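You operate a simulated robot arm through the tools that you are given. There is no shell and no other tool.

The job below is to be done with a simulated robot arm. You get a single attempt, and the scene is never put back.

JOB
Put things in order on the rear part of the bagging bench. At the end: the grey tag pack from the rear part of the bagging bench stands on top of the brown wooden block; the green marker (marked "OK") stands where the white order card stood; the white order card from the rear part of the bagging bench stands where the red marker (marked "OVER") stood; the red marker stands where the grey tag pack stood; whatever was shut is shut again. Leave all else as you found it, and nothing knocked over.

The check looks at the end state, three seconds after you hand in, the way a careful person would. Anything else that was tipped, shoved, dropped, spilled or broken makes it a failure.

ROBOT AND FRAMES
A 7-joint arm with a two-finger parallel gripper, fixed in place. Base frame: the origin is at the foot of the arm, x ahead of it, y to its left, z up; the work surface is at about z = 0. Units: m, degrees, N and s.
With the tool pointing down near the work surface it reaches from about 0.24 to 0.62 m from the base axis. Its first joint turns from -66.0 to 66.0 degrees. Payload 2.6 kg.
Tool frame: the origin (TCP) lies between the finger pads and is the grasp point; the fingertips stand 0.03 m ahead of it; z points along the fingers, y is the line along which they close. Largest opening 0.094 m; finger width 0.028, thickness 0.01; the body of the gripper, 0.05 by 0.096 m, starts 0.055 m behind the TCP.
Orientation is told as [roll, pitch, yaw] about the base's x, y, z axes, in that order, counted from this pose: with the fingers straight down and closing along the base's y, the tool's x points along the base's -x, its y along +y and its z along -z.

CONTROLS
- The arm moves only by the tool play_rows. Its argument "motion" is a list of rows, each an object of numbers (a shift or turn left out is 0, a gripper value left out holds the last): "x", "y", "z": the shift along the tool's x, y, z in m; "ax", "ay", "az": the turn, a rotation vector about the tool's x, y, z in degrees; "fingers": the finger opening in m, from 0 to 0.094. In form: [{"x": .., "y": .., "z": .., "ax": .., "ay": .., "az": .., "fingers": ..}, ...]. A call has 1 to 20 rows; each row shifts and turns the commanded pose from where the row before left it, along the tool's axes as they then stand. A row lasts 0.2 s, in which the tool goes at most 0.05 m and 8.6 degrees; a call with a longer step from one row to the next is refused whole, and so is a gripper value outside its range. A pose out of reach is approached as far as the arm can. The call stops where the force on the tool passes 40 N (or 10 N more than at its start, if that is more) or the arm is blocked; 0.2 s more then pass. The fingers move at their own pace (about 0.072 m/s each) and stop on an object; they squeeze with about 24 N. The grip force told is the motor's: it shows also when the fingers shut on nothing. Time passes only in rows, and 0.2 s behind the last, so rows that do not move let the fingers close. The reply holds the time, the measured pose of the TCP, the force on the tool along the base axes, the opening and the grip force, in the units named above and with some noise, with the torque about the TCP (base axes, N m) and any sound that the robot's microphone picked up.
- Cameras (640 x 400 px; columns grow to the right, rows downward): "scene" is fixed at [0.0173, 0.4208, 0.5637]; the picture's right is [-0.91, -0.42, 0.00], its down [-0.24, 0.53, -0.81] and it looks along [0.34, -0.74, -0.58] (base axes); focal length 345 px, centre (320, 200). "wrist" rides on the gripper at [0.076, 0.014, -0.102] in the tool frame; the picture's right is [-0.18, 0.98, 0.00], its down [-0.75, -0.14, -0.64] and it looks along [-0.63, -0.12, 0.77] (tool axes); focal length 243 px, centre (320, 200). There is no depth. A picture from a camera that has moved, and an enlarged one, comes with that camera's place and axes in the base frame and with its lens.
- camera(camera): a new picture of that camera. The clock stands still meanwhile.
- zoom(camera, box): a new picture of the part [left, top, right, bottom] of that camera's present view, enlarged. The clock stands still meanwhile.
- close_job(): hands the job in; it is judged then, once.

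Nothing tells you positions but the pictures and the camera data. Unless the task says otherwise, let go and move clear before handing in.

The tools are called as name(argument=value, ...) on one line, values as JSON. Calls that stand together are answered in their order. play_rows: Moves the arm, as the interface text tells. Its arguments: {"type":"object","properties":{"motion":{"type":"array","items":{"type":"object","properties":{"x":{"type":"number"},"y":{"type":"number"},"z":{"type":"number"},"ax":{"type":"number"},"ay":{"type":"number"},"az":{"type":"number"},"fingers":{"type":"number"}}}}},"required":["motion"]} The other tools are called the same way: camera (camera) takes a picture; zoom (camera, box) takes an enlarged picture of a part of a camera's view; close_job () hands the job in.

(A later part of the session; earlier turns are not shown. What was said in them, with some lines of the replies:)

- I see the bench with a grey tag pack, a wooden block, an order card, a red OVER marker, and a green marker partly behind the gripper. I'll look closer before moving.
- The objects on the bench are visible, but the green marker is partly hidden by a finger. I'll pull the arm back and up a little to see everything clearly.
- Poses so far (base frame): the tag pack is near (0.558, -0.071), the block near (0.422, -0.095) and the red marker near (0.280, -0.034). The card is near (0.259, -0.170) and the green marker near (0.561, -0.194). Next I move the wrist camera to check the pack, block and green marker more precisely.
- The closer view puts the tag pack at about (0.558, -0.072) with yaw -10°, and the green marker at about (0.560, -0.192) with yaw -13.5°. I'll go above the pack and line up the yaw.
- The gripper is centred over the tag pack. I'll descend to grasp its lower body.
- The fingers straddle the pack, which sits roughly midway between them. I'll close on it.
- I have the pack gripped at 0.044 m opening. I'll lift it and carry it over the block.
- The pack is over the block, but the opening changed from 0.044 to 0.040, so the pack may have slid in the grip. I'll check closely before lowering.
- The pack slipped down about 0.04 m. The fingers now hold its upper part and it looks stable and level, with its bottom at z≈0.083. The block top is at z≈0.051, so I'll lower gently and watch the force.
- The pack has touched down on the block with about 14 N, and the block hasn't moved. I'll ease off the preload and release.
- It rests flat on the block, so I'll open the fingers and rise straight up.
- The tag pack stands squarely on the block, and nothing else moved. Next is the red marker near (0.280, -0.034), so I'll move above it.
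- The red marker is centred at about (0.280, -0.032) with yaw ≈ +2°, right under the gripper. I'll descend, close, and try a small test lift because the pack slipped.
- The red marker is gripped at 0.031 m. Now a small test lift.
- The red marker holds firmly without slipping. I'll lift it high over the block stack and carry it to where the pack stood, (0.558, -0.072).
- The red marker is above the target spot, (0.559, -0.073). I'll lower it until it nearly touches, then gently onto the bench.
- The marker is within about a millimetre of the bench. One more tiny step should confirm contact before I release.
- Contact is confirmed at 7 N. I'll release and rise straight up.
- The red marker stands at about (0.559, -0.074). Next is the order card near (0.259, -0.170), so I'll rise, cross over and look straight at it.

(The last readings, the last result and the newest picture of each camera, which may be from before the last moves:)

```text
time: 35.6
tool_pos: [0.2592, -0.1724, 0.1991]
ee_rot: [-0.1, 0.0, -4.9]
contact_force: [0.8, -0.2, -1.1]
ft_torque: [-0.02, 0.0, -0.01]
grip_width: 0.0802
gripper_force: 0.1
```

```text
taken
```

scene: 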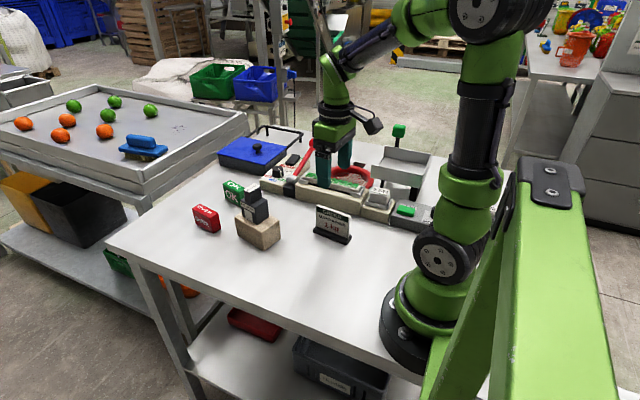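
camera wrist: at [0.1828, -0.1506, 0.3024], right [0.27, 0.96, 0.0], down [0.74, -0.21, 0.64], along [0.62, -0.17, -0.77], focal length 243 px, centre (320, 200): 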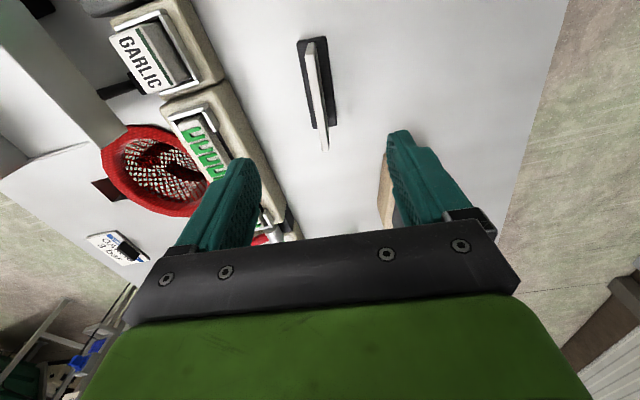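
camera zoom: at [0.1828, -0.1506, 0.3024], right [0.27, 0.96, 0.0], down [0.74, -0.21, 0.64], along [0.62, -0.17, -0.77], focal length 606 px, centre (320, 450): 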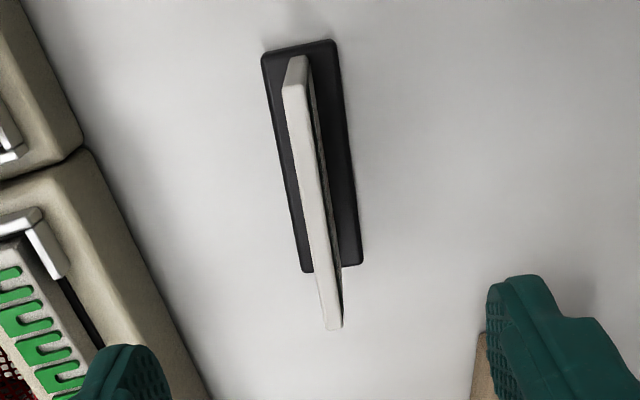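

The card base is centred at about (0.258, -0.171) with yaw ≈ -6°, and its upright panel sits directly below the gripper. I'll lower to grip the panel above its base.

play_rows(motion=[{"az": 1, "x": 0.001, "fingers": 0.06}, {"z": 0.02}, {"z": 0.025}, {"z": 0.025}, {"z": 0.025}, {"z": 0.025}, {"z": 0.015}, {"z": 0.008}, {}])

camera(camera="wrist")

zoom(camera="scene", box=[270, 150, 390, 260])

```text
time: 37.6
tool_pos: [0.2574, -0.17, 0.0563]
ee_rot: [0.1, 0.0, -6.0]
contact_force: [-0.5, -0.2, 1.4]
ft_torque: [0.0, -0.04, 0.03]
grip_width: 0.0603
gripper_force: 0.1
```

```text
taken
camera wrist: at [0.1821, -0.1484, 0.1603], right [0.29, 0.96, 0.0], down [0.73, -0.22, 0.64], along [0.61, -0.18, -0.77], focal length 243 px, centre (320, 200)
```

wrist: 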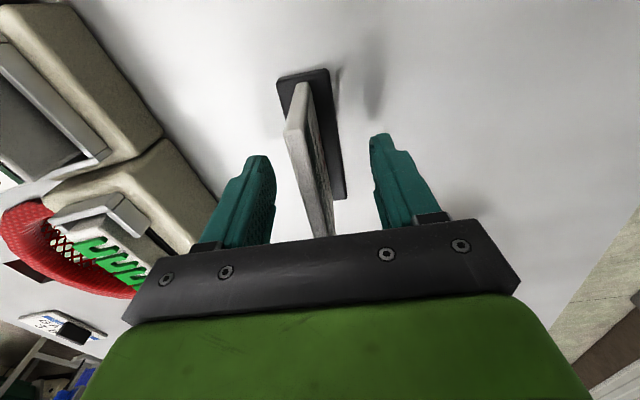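

```text
3.64 times, centred on (330, 205) of scene
camera zoom: at [0.0173, 0.4208, 0.5637], right [-0.91, -0.42, 0.0], down [-0.24, 0.53, -0.81], along [0.34, -0.74, -0.58], focal length 1253 px, centre (284, 182)
```

zoom: 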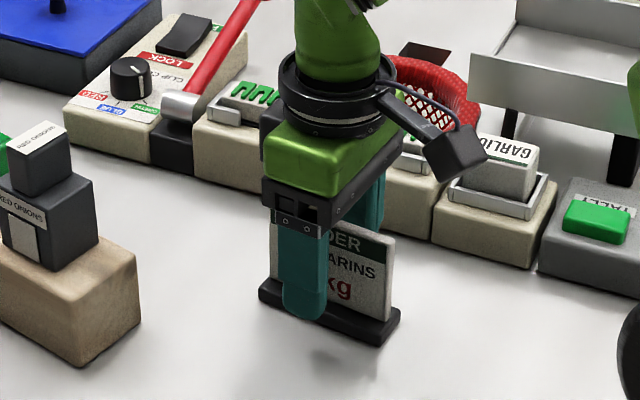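

The panel is within about 1 mm of centre between the fingers. I'll close on it.

play_rows(motion=[{"fingers": 0.0}, {}, {}, {}, {}])

camera(camera="wrist")

zoom(camera="scene", box=[270, 150, 390, 260])

```text
time: 38.8
tool_pos: [0.2563, -0.1706, 0.0583]
ee_rot: [0.1, 0.0, -6.0]
contact_force: [0.8, -1.0, -0.2]
ft_torque: [0.0, 0.0, 0.0]
grip_width: 0.012
gripper_force: 24.1
```

```text
taken
camera wrist: at [0.1821, -0.1485, 0.1605], right [0.29, 0.96, 0.0], down [0.73, -0.22, 0.64], along [0.62, -0.18, -0.77], focal length 243 px, centre (320, 200)
```

wrist: 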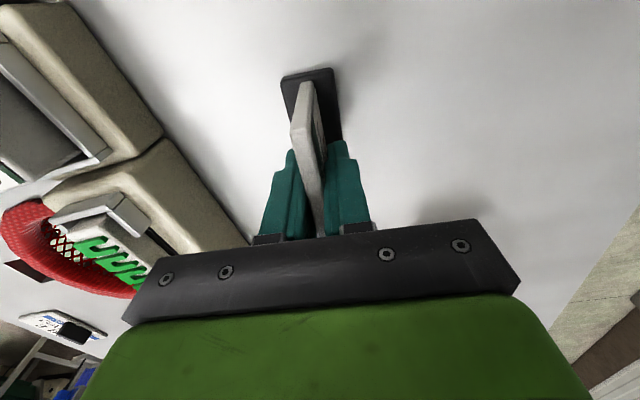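

```text
3.64 times, centred on (330, 205) of scene
camera zoom: at [0.0173, 0.4208, 0.5637], right [-0.91, -0.42, 0.0], down [-0.24, 0.53, -0.81], along [0.34, -0.74, -0.58], focal length 1253 px, centre (284, 182)
```

zoom: 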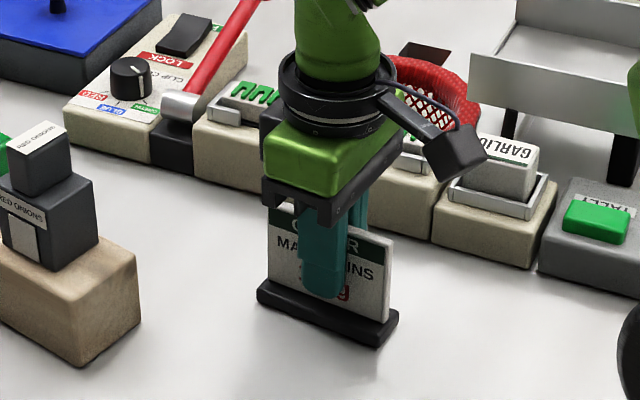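

The panel is gripped at 0.012 m. I'll do a short test lift.

play_rows(motion=[{"z": -0.005}, {"z": -0.01}, {"z": -0.015}, {}, {}, {}])

camera(camera="wrist")

zoom(camera="scene", box=[270, 150, 390, 260])

```text
time: 40.2
tool_pos: [0.2568, -0.1706, 0.0865]
ee_rot: [0.0, 0.0, -5.9]
contact_force: [-0.4, 0.7, -0.9]
ft_torque: [0.02, -0.02, 0.02]
grip_width: 0.0119
gripper_force: 24.3
```

```text
taken
camera wrist: at [0.1823, -0.1489, 0.1909], right [0.29, 0.96, 0.0], down [0.73, -0.22, 0.64], along [0.62, -0.18, -0.77], focal length 243 px, centre (320, 200)
```

wrist: 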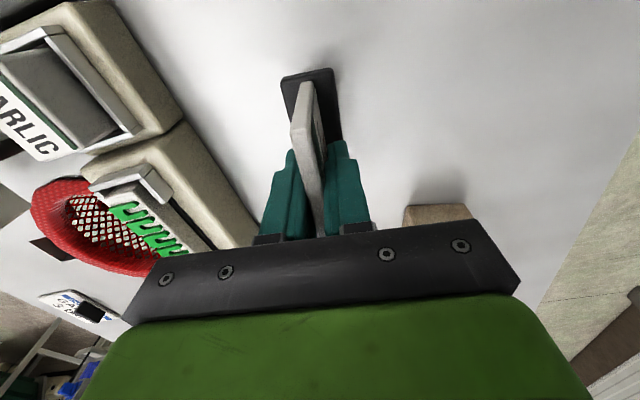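

```text
3.64 times, centred on (330, 205) of scene
camera zoom: at [0.0173, 0.4208, 0.5637], right [-0.91, -0.42, 0.0], down [-0.24, 0.53, -0.81], along [0.34, -0.74, -0.58], focal length 1253 px, centre (284, 182)
```

zoom: 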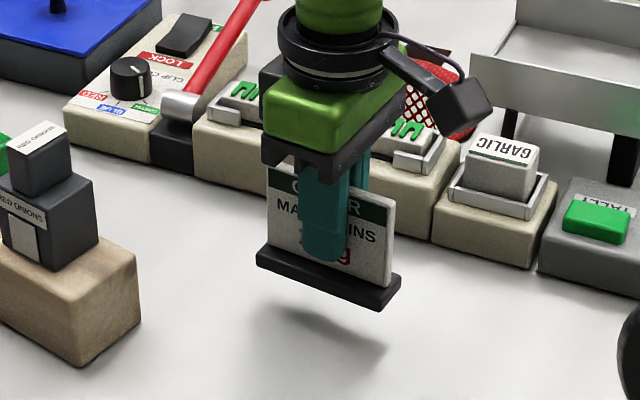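

The card lifts cleanly. I'll carry it to where the red marker stood, (0.280, -0.033), turning it to that marker's yaw.

play_rows(motion=[{"z": -0.02}, {"z": -0.02}, {"az": -4}, {"az": -4}, {"x": -0.0055, "y": 0.02734}, {"x": -0.0055, "y": 0.02734}, {"x": -0.0055, "y": 0.02734}, {"x": -0.0055, "y": 0.02734}, {"x": -0.0055, "y": 0.02734}, {}])

camera(camera="scene")

camera(camera="wrist")

```text
time: 42.4
tool_pos: [0.2799, -0.0335, 0.1277]
ee_rot: [0.0, -0.1, 1.9]
contact_force: [0.0, 0.9, 0.1]
ft_torque: [-0.02, -0.04, -0.02]
grip_width: 0.0117
gripper_force: 23.9
```

```text
taken
```

scene: 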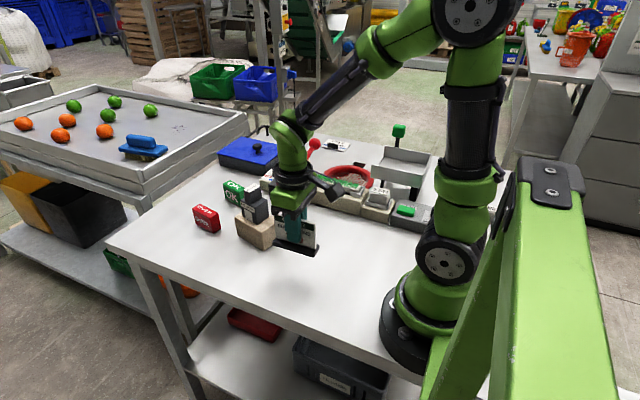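

```text
taken
camera wrist: at [0.2023, -0.0222, 0.2308], right [0.15, 0.99, 0.0], down [0.76, -0.12, 0.64], along [0.63, -0.1, -0.77], focal length 243 px, centre (320, 200)
```

wrist: 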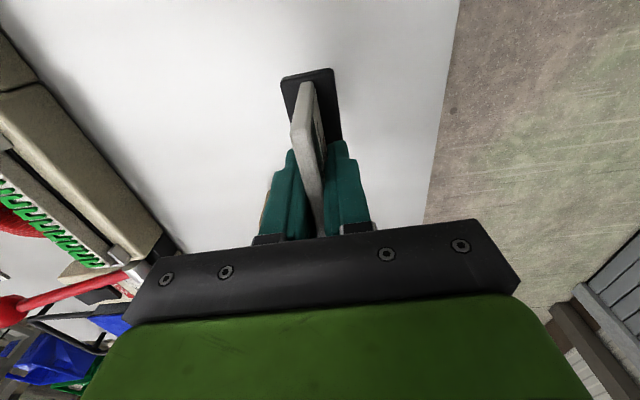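

play_rows(motion=[{"z": 0.02}, {"z": 0.02}, {"z": 0.015}, {"z": 0.008}, {"z": 0.003}, {}])

zoom(camera="scene", box=[220, 180, 360, 290])

```text
time: 43.8
tool_pos: [0.2793, -0.035, 0.0619]
ee_rot: [0.1, 0.0, 2.0]
contact_force: [-0.1, 0.1, -0.3]
ft_torque: [0.0, 0.02, -0.01]
grip_width: 0.0119
gripper_force: 23.7
```

```text
3.64 times, centred on (290, 235) of scene
camera zoom: at [0.0173, 0.4208, 0.5637], right [-0.91, -0.42, 0.0], down [-0.24, 0.53, -0.81], along [0.34, -0.74, -0.58], focal length 1253 px, centre (429, 73)
```

zoom: 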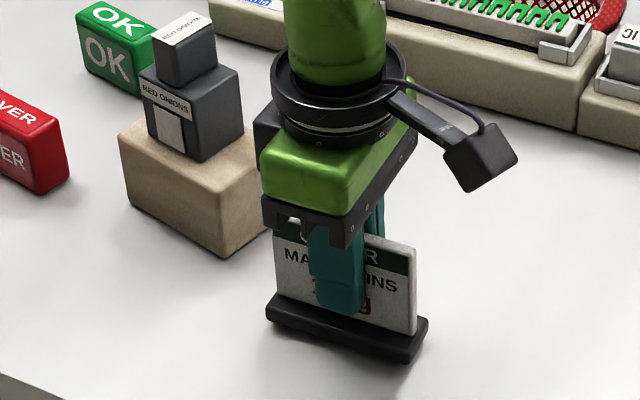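

play_rows(motion=[{"z": 0.002}, {"z": 0.001}, {}])

play_rows(motion=[{"z": 0.001}, {}])

```text
time: 44.6
tool_pos: [0.2805, -0.0353, 0.0578]
ee_rot: [0.1, 0.0, 2.0]
contact_force: [-0.2, -0.5, -0.6]
ft_torque: [-0.02, 0.0, 0.01]
grip_width: 0.0118
gripper_force: 24.0
```

```text
time: 45.2
tool_pos: [0.2798, -0.0341, 0.0575]
ee_rot: [0.0, -0.1, 1.9]
contact_force: [0.0, 0.7, -1.3]
ft_torque: [-0.01, 0.02, 0.01]
grip_width: 0.0118
gripper_force: 24.2
```

play_rows(motion=[{"z": 0.001}, {}])

zoom(camera="scene", box=[260, 220, 340, 285])

```text
time: 45.8
tool_pos: [0.2808, -0.0336, 0.0571]
ee_rot: [0.0, -0.1, 2.0]
contact_force: [-5.7, 0.2, 18.1]
ft_torque: [0.0, -0.03, 0.0]
grip_width: 0.012
gripper_force: 23.9
```

```text
6.15 times, centred on (300, 252) of scene
camera zoom: at [0.0172, 0.4208, 0.5637], right [-0.91, -0.42, 0.0], down [-0.24, 0.53, -0.81], along [0.34, -0.74, -0.58], focal length 2121 px, centre (443, -123)
```

zoom: 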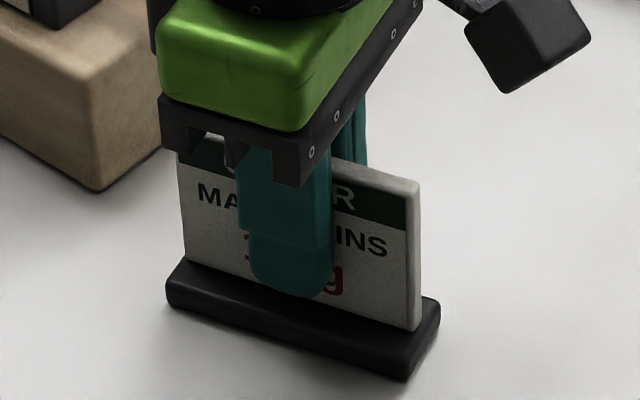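

The card is on the bench with firm contact. I'll ease off slightly, release and rise.

play_rows(motion=[{"z": -0.0007}, {}, {"fingers": 0.05}, {}, {}, {}, {"z": -0.02}, {"z": -0.03}, {"z": -0.035}, {"z": -0.035}, {"z": -0.035}, {}])

camera(camera="scene")

zoom(camera="scene", box=[240, 200, 360, 285])

camera(camera="wrist")

```text
time: 48.4
tool_pos: [0.2812, -0.0325, 0.2124]
ee_rot: [0.0, 0.1, 2.0]
contact_force: [0.5, -0.6, 0.2]
ft_torque: [-0.02, 0.02, 0.02]
grip_width: 0.0499
gripper_force: 0.1
```

```text
taken
```

scene: 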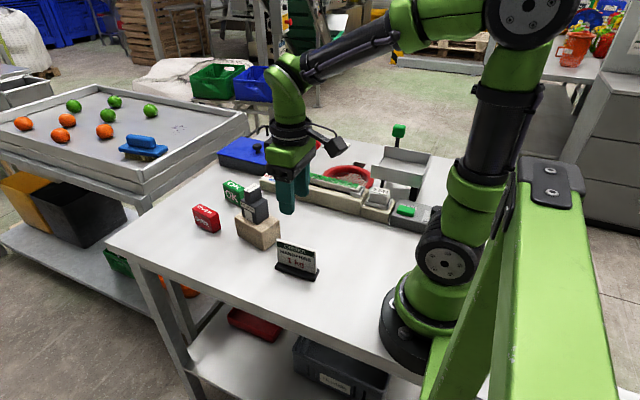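

```text
4.71 times, centred on (300, 242) of scene
camera zoom: at [0.0172, 0.4208, 0.5637], right [-0.91, -0.42, 0.0], down [-0.24, 0.53, -0.81], along [0.34, -0.74, -0.58], focal length 1622 px, centre (414, 0)
```

zoom: 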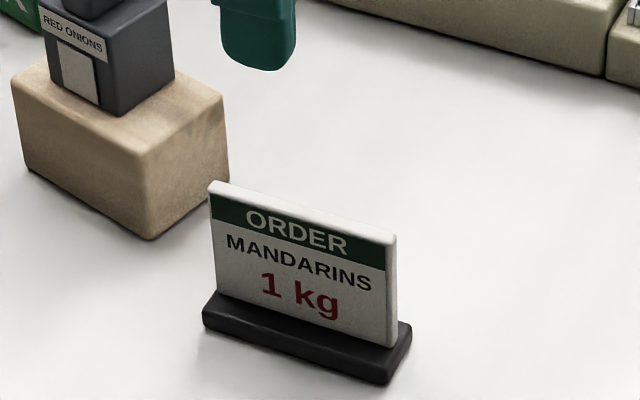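

```text
taken
camera wrist: at [0.2027, -0.0217, 0.3149], right [0.15, 0.99, 0.0], down [0.76, -0.11, 0.64], along [0.63, -0.1, -0.77], focal length 243 px, centre (320, 200)
```

wrist: 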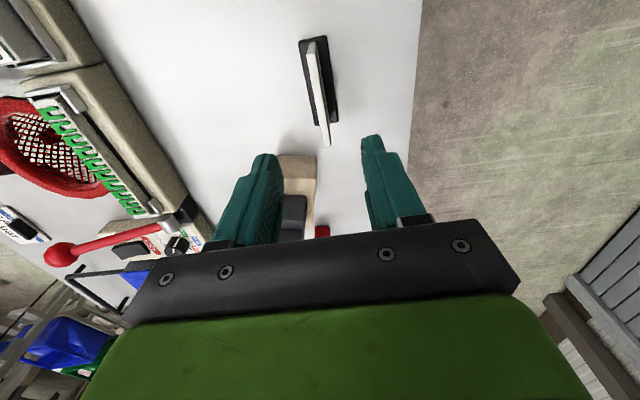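

The card stands where the red marker was, at about (0.281, -0.032). Last is the green marker near (0.560, -0.192), so I'll cross above the stack and align with it.

play_rows(motion=[{"z": -0.03, "fingers": 0.08}, {"z": -0.03}, {"az": 7.75}, {"az": 7.75}, {"x": -0.03085, "y": -0.009}, {"x": -0.03085, "y": -0.009}, {"x": -0.03085, "y": -0.009}, {"x": -0.03085, "y": -0.009}, {"x": -0.03085, "y": -0.009}, {"x": -0.03085, "y": -0.009}, {"x": -0.03085, "y": -0.009}, {"x": -0.03085, "y": -0.009}, {"x": -0.03085, "y": -0.009}, {"x": -0.03085, "y": -0.009}, {"z": 0.03}, {"z": 0.03}, {"z": 0.03}, {}])

camera(camera="wrist")

zoom(camera="wrist", box=[220, 20, 420, 180])

camera(camera="scene")

```text
time: 52.2
tool_pos: [0.5379, -0.1792, 0.1808]
ee_rot: [0.0, 0.1, -13.5]
contact_force: [1.3, -0.7, -0.2]
ft_torque: [0.03, 0.01, -0.02]
grip_width: 0.0805
gripper_force: 0.1
out of reach, approached as far as the arm can: row 14
```

```text
taken
camera wrist: at [0.4664, -0.147, 0.2842], right [0.41, 0.91, 0.0], down [0.7, -0.31, 0.64], along [0.59, -0.26, -0.77], focal length 243 px, centre (320, 200)
```

wrist: 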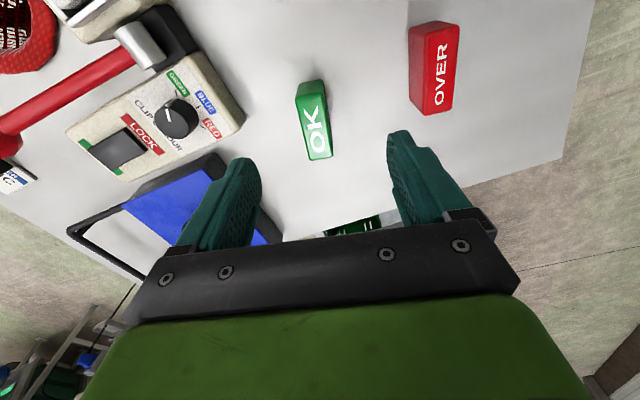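

```text
2.50 times, centred on (320, 100) of wrist
camera zoom: at [0.4664, -0.147, 0.2842], right [0.41, 0.91, 0.0], down [0.7, -0.31, 0.64], along [0.59, -0.26, -0.77], focal length 606 px, centre (320, 450)
```

zoom: 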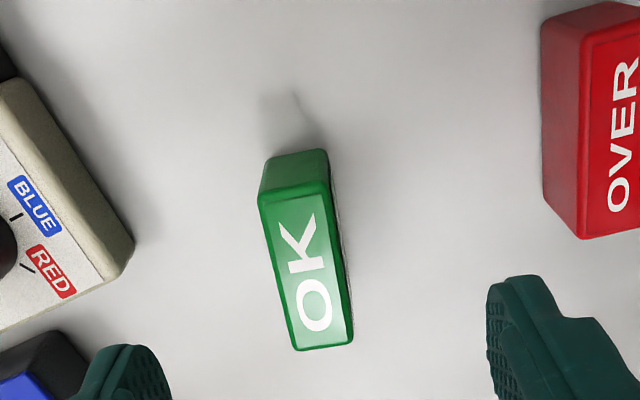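

```text
taken
```

scene: 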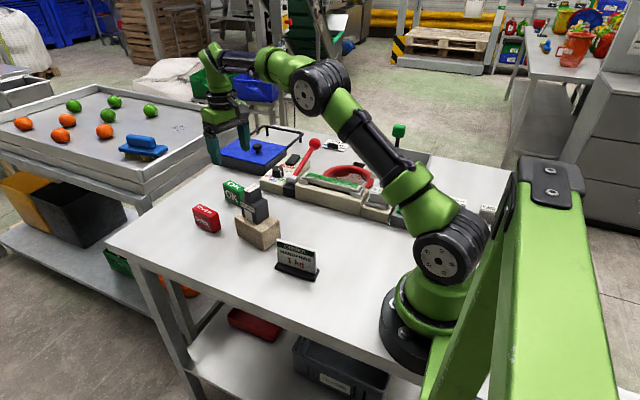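

I'm a bit short of the target because the high pose ran out of reach. The green marker is confirmed at (0.560, -0.1925) with yaw ≈ -13.5°. I'll lower a little and then move over it.

play_rows(motion=[{"z": 0.02, "fingers": 0.065}, {"z": 0.025}, {"z": 0.02}, {"x": -0.0123, "y": -0.0039}, {"x": -0.0123, "y": -0.0039}, {}, {}])

camera(camera="wrist")

zoom(camera="scene", box=[180, 120, 320, 230])

```text
time: 53.8
tool_pos: [0.5598, -0.1924, 0.1164]
ee_rot: [0.1, 0.0, -13.6]
contact_force: [-0.6, 0.2, 0.2]
ft_torque: [0.01, 0.02, 0.03]
grip_width: 0.0649
gripper_force: 0.1
```

```text
taken
camera wrist: at [0.4881, -0.1611, 0.2191], right [0.41, 0.91, 0.0], down [0.7, -0.31, 0.64], along [0.59, -0.26, -0.77], focal length 243 px, centre (320, 200)
```

wrist: 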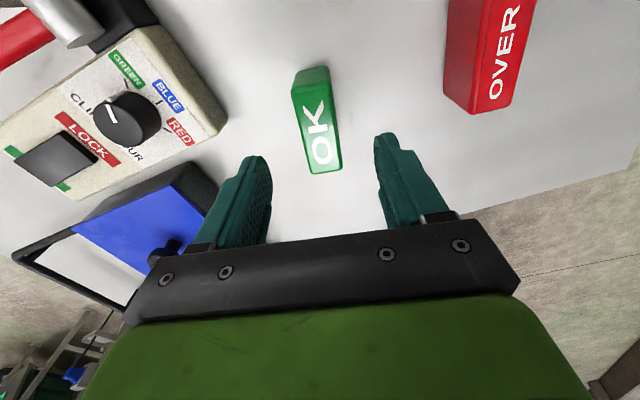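

```text
3.64 times, centred on (250, 175) of scene
camera zoom: at [0.0173, 0.4208, 0.5637], right [-0.91, -0.42, 0.0], down [-0.24, 0.53, -0.81], along [0.34, -0.74, -0.58], focal length 1253 px, centre (574, 291)
```

zoom: 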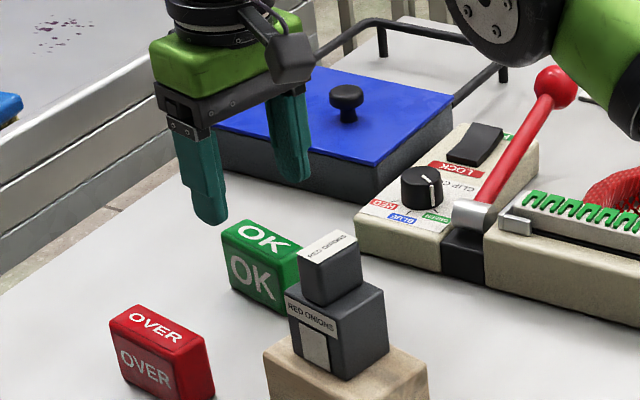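

play_rows(motion=[{"z": 0.02}, {"z": 0.02}, {"z": 0.02}, {"z": 0.01}, {"z": 0.005}, {}])

camera(camera="wrist")

camera(camera="scene")

```text
time: 55.2
tool_pos: [0.5608, -0.1926, 0.04]
ee_rot: [0.0, 0.0, -13.6]
contact_force: [-0.3, 0.1, 0.2]
ft_torque: [0.03, 0.02, -0.01]
grip_width: 0.0649
gripper_force: 0.1
```

```text
taken
camera wrist: at [0.4881, -0.1609, 0.1439], right [0.41, 0.91, 0.0], down [0.7, -0.31, 0.64], along [0.59, -0.26, -0.77], focal length 243 px, centre (320, 200)
```

wrist: 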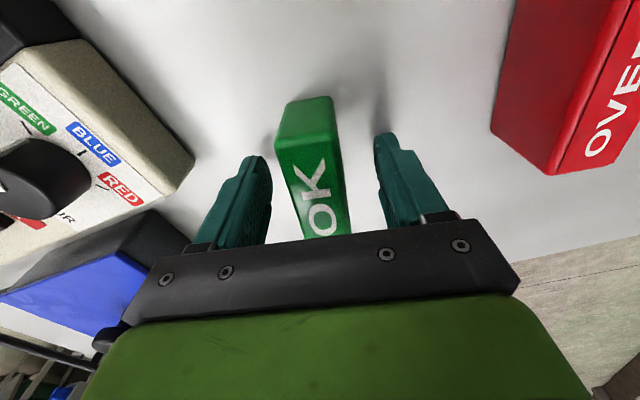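

```text
taken
```

scene: 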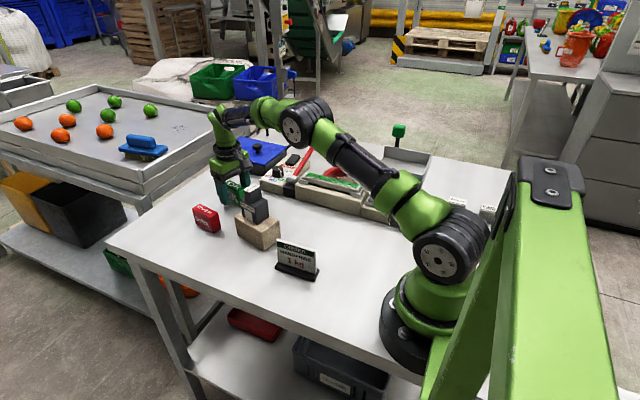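

The green marker sits midway between the fingers. I'll close and test lift.

play_rows(motion=[{"fingers": 0.01}, {}, {}, {}, {"z": -0.005}, {"z": -0.01}, {"z": -0.015}, {}, {}, {}])

camera(camera="wrist")

zoom(camera="scene", box=[170, 130, 310, 240])

```text
time: 57.4
tool_pos: [0.56, -0.1919, 0.072]
ee_rot: [0.1, 0.0, -13.5]
contact_force: [0.5, 0.8, 0.2]
ft_torque: [0.03, -0.03, 0.02]
grip_width: 0.0315
gripper_force: 24.2
```

```text
taken
camera wrist: at [0.4884, -0.1612, 0.1743], right [0.41, 0.91, 0.0], down [0.7, -0.31, 0.64], along [0.59, -0.26, -0.77], focal length 243 px, centre (320, 200)
```

wrist: 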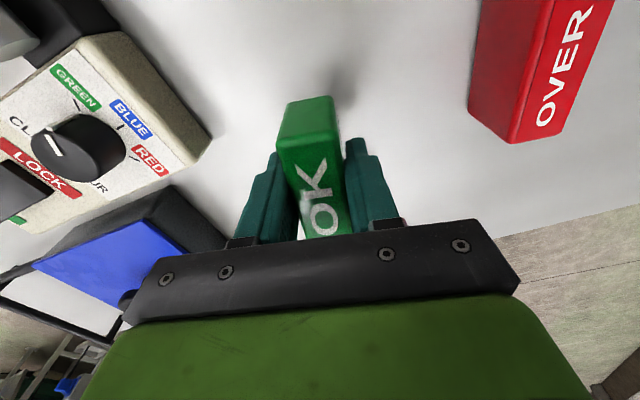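

```text
3.64 times, centred on (240, 185) of scene
camera zoom: at [0.0173, 0.4208, 0.5637], right [-0.91, -0.42, 0.0], down [-0.24, 0.53, -0.81], along [0.34, -0.74, -0.58], focal length 1253 px, centre (611, 254)
```

zoom: 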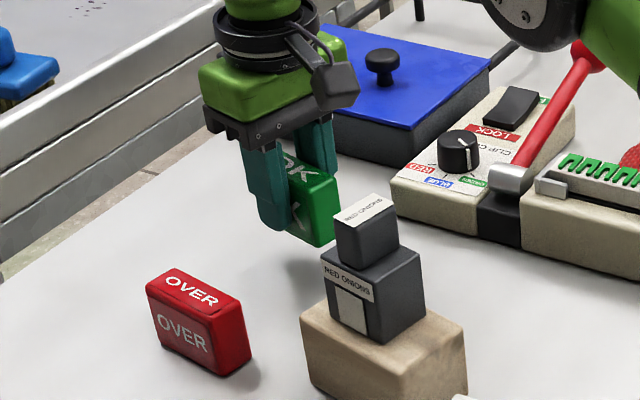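

The green marker is held firmly. I'll lift it and carry it along y≈-0.18 to where the card stood, (0.258, -0.171).

play_rows(motion=[{"z": -0.03}, {"z": -0.03}, {"z": -0.03}, {"x": 0.02986, "y": -0.00501, "z": -0.02}, {"x": 0.02986, "y": -0.00501, "z": -0.02}, {"x": 0.02986, "y": -0.00501}, {"x": 0.02986, "y": -0.00501}, {"x": 0.02986, "y": -0.00501}, {"x": 0.02986, "y": -0.00501}, {"x": 0.02986, "y": -0.00501}, {"x": 0.02986, "y": -0.00501}, {"x": 0.02986, "y": -0.00501}, {"x": 0.02986, "y": -0.00501}, {"az": -7.5}, {}])

camera(camera="scene")

camera(camera="wrist")

```text
time: 60.6
tool_pos: [0.2575, -0.1704, 0.2003]
ee_rot: [0.0, 0.0, -5.9]
contact_force: [0.9, 0.3, -0.4]
ft_torque: [-0.02, -0.01, -0.02]
grip_width: 0.0317
gripper_force: 23.7
```

```text
taken
```

scene: 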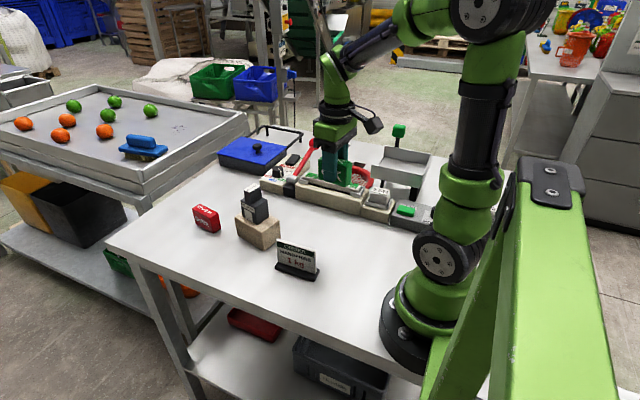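

```text
taken
camera wrist: at [0.1818, -0.1492, 0.304], right [0.28, 0.96, 0.0], down [0.73, -0.22, 0.64], along [0.62, -0.18, -0.77], focal length 243 px, centre (320, 200)
```

wrist: 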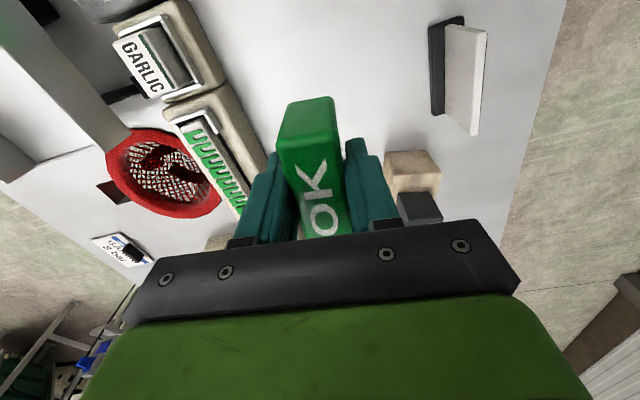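

The green marker is above the card's old spot. I'll lower it close to the bench, then finish in small steps.

play_rows(motion=[{"z": 0.025}, {"z": 0.03}, {"z": 0.03}, {"z": 0.03}, {"z": 0.02}, {"z": 0.012}, {"z": 0.006}, {}])

zoom(camera="scene", box=[250, 150, 390, 260])

```text
time: 62.4
tool_pos: [0.2569, -0.172, 0.0468]
ee_rot: [0.0, 0.0, -6.1]
contact_force: [0.7, 0.3, -0.5]
ft_torque: [-0.01, -0.01, 0.01]
grip_width: 0.0314
gripper_force: 23.8
```

```text
3.64 times, centred on (320, 205) of scene
camera zoom: at [0.0173, 0.4208, 0.5637], right [-0.91, -0.42, 0.0], down [-0.24, 0.53, -0.81], along [0.34, -0.74, -0.58], focal length 1253 px, centre (320, 182)
```

zoom: 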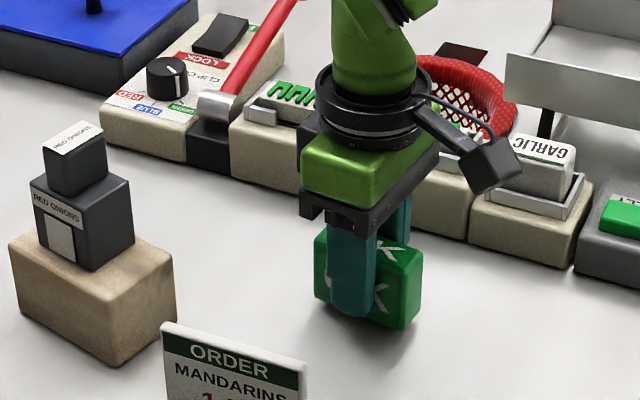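

play_rows(motion=[{"z": 0.003}, {"z": 0.0015}, {}])

play_rows(motion=[{"z": 0.001}, {}])

```text
time: 63.2
tool_pos: [0.2573, -0.1709, 0.044]
ee_rot: [0.0, 0.0, -6.0]
contact_force: [-0.3, -0.5, -0.3]
ft_torque: [0.01, -0.02, -0.01]
grip_width: 0.032
gripper_force: 23.9
```

```text
time: 63.8
tool_pos: [0.2577, -0.1719, 0.0438]
ee_rot: [0.1, 0.0, -6.0]
contact_force: [-0.3, 0.6, -0.3]
ft_torque: [0.0, -0.02, 0.0]
grip_width: 0.0315
gripper_force: 24.1
```

No contact yet, so I'll keep stepping down by about a millimetre.

play_rows(motion=[{"z": 0.001}, {}])

play_rows(motion=[{"z": 0.0008}, {}])

```text
time: 64.4
tool_pos: [0.2576, -0.1708, 0.0409]
ee_rot: [0.0, 0.0, -6.0]
contact_force: [0.2, -0.3, -1.0]
ft_torque: [0.01, 0.01, 0.0]
grip_width: 0.0318
gripper_force: 24.3
```

```text
time: 65.0
tool_pos: [0.2571, -0.1709, 0.0412]
ee_rot: [0.0, 0.0, -6.0]
contact_force: [1.6, -0.4, -0.7]
ft_torque: [0.0, 0.03, -0.04]
grip_width: 0.0318
gripper_force: 24.3
```

play_rows(motion=[{"z": 0.0008}, {}])

zoom(camera="scene", box=[290, 190, 390, 260])

```text
time: 65.6
tool_pos: [0.258, -0.171, 0.0406]
ee_rot: [0.0, -0.1, -6.0]
contact_force: [-5.3, 2.4, 16.6]
ft_torque: [0.01, 0.03, 0.0]
grip_width: 0.0318
gripper_force: 24.0
```

```text
5.71 times, centred on (340, 225) of scene
camera zoom: at [0.0172, 0.4208, 0.5637], right [-0.91, -0.42, 0.0], down [-0.24, 0.53, -0.81], along [0.34, -0.74, -0.58], focal length 1969 px, centre (206, 57)
```

zoom: 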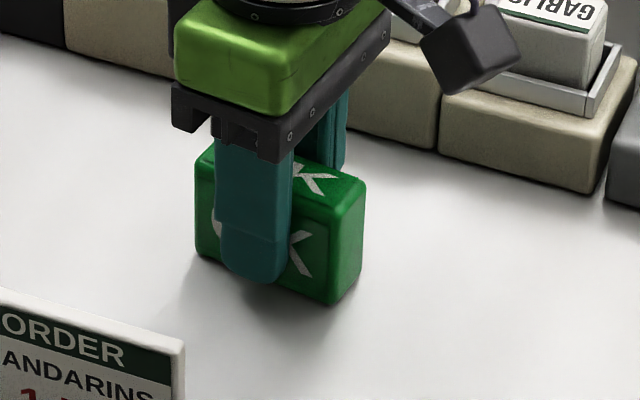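

Contact is made. I'll ease off, open the fingers and rise well clear.

play_rows(motion=[{"z": -0.0007}, {}, {"fingers": 0.07}, {}, {}, {}, {"z": -0.02}, {"z": -0.03}, {"z": -0.035}, {"z": -0.035}, {"z": -0.035}, {"z": -0.035}, {}])

camera(camera="scene")

zoom(camera="scene", box=[170, 150, 410, 290])

camera(camera="wrist")

```text
time: 68.4
tool_pos: [0.2583, -0.1712, 0.2306]
ee_rot: [0.1, 0.0, -5.9]
contact_force: [-0.5, -0.8, 1.0]
ft_torque: [0.01, -0.03, 0.01]
grip_width: 0.0699
gripper_force: 0.0
```

```text
taken
```

scene: 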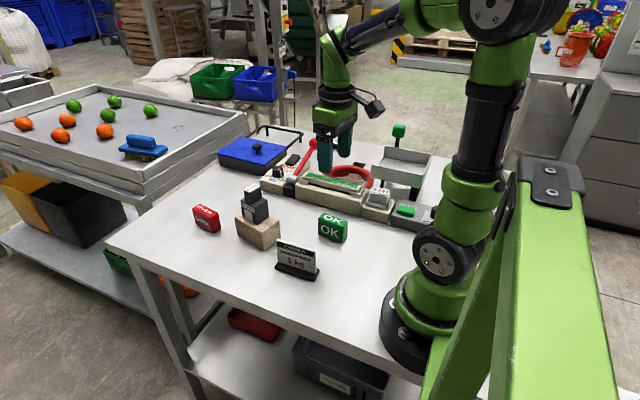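

```text
2.67 times, centred on (290, 220) of scene
camera zoom: at [0.0173, 0.4208, 0.5637], right [-0.91, -0.42, 0.0], down [-0.24, 0.53, -0.81], along [0.34, -0.74, -0.58], focal length 919 px, centre (400, 147)
```

zoom: 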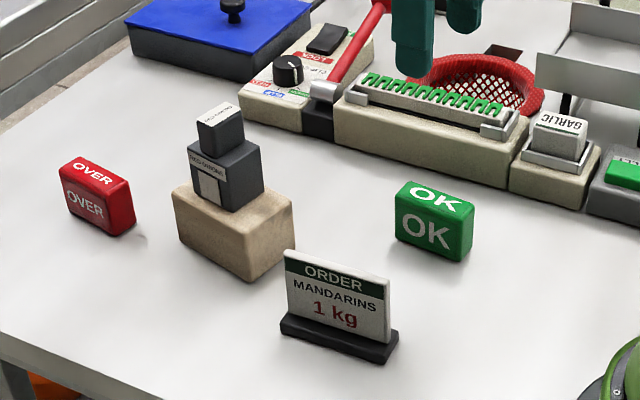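

```text
taken
camera wrist: at [0.1824, -0.1487, 0.3344], right [0.29, 0.96, 0.0], down [0.73, -0.22, 0.64], along [0.62, -0.18, -0.77], focal length 243 px, centre (320, 200)
```

wrist: 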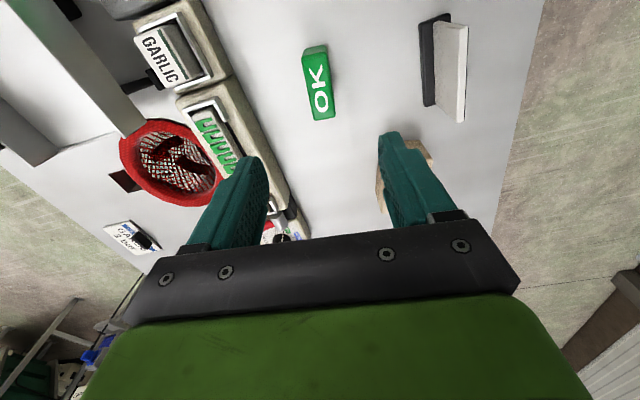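

All four items are in place. I'll take a closer look at the end state, including a faint mark near the red marker, before handing in.

zoom(camera="scene", box=[180, 180, 300, 260])

zoom(camera="scene", box=[210, 100, 450, 240])

zoom(camera="scene", box=[260, 195, 380, 290])

```text
5.00 times, centred on (240, 220) of scene
camera zoom: at [0.0173, 0.4208, 0.5637], right [-0.91, -0.42, 0.0], down [-0.24, 0.53, -0.81], along [0.34, -0.74, -0.58], focal length 1723 px, centre (720, 100)
```

zoom: 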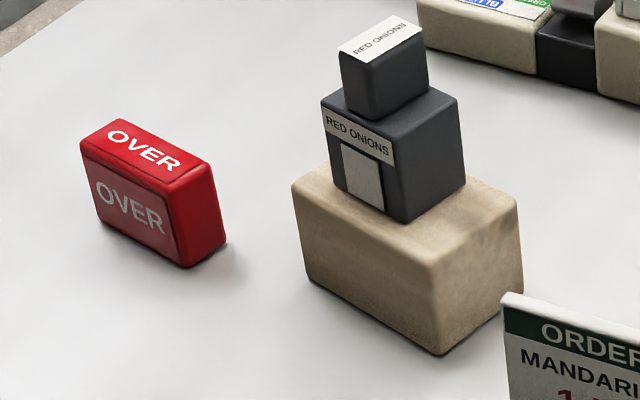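

```text
2.67 times, centred on (330, 170) of scene
camera zoom: at [0.0173, 0.4208, 0.5637], right [-0.91, -0.42, 0.0], down [-0.24, 0.53, -0.81], along [0.34, -0.74, -0.58], focal length 919 px, centre (293, 280)
```

zoom: 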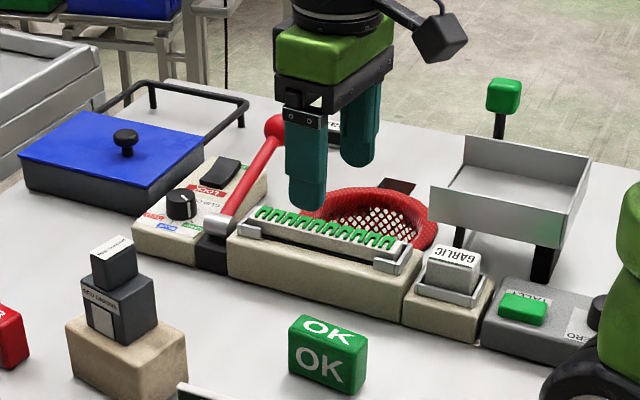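

```text
4.21 times, centred on (320, 242) of scene
camera zoom: at [0.0173, 0.4208, 0.5637], right [-0.91, -0.42, 0.0], down [-0.24, 0.53, -0.81], along [0.34, -0.74, -0.58], focal length 1451 px, centre (320, 21)
```

zoom: 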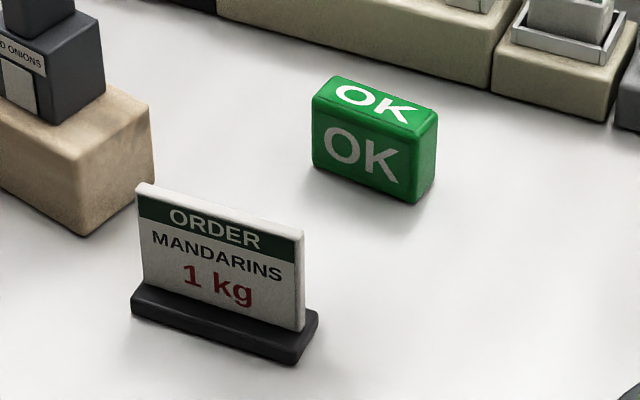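

The end state looks right:
- **Tag pack:** squarely on the wooden block.
- **Red marker:** on the pack's old spot.
- **Order card:** on the red marker's old spot.
- **Green marker:** on the card's old spot.

All of them are upright and released, the faint mark is only a shadow, and everything else (including the shut blue box) is unchanged. I'm handing in.

close_job()

```text
The job is handed in.
```

The job is handed in, and every item is where you asked. In my last pictures everything was upright and nothing else had moved:

- **Grey tag pack:** it stands on top of the brown wooden block, roughly centred. It slid down in the fingers while I carried it, but I set it down level and the block did not move.
- **Red "OVER" marker:** it stands where the tag pack stood.
- **White order card:** it stands where the red marker stood.
- **Green "OK" marker:** it stands where the order card stood.

By my measurements from the pictures, each of the three swapped items is within about 5 mm of its target spot. I opened nothing, so whatever was shut stayed shut. The gripper let go of everything and was clear of the bench before I handed in.
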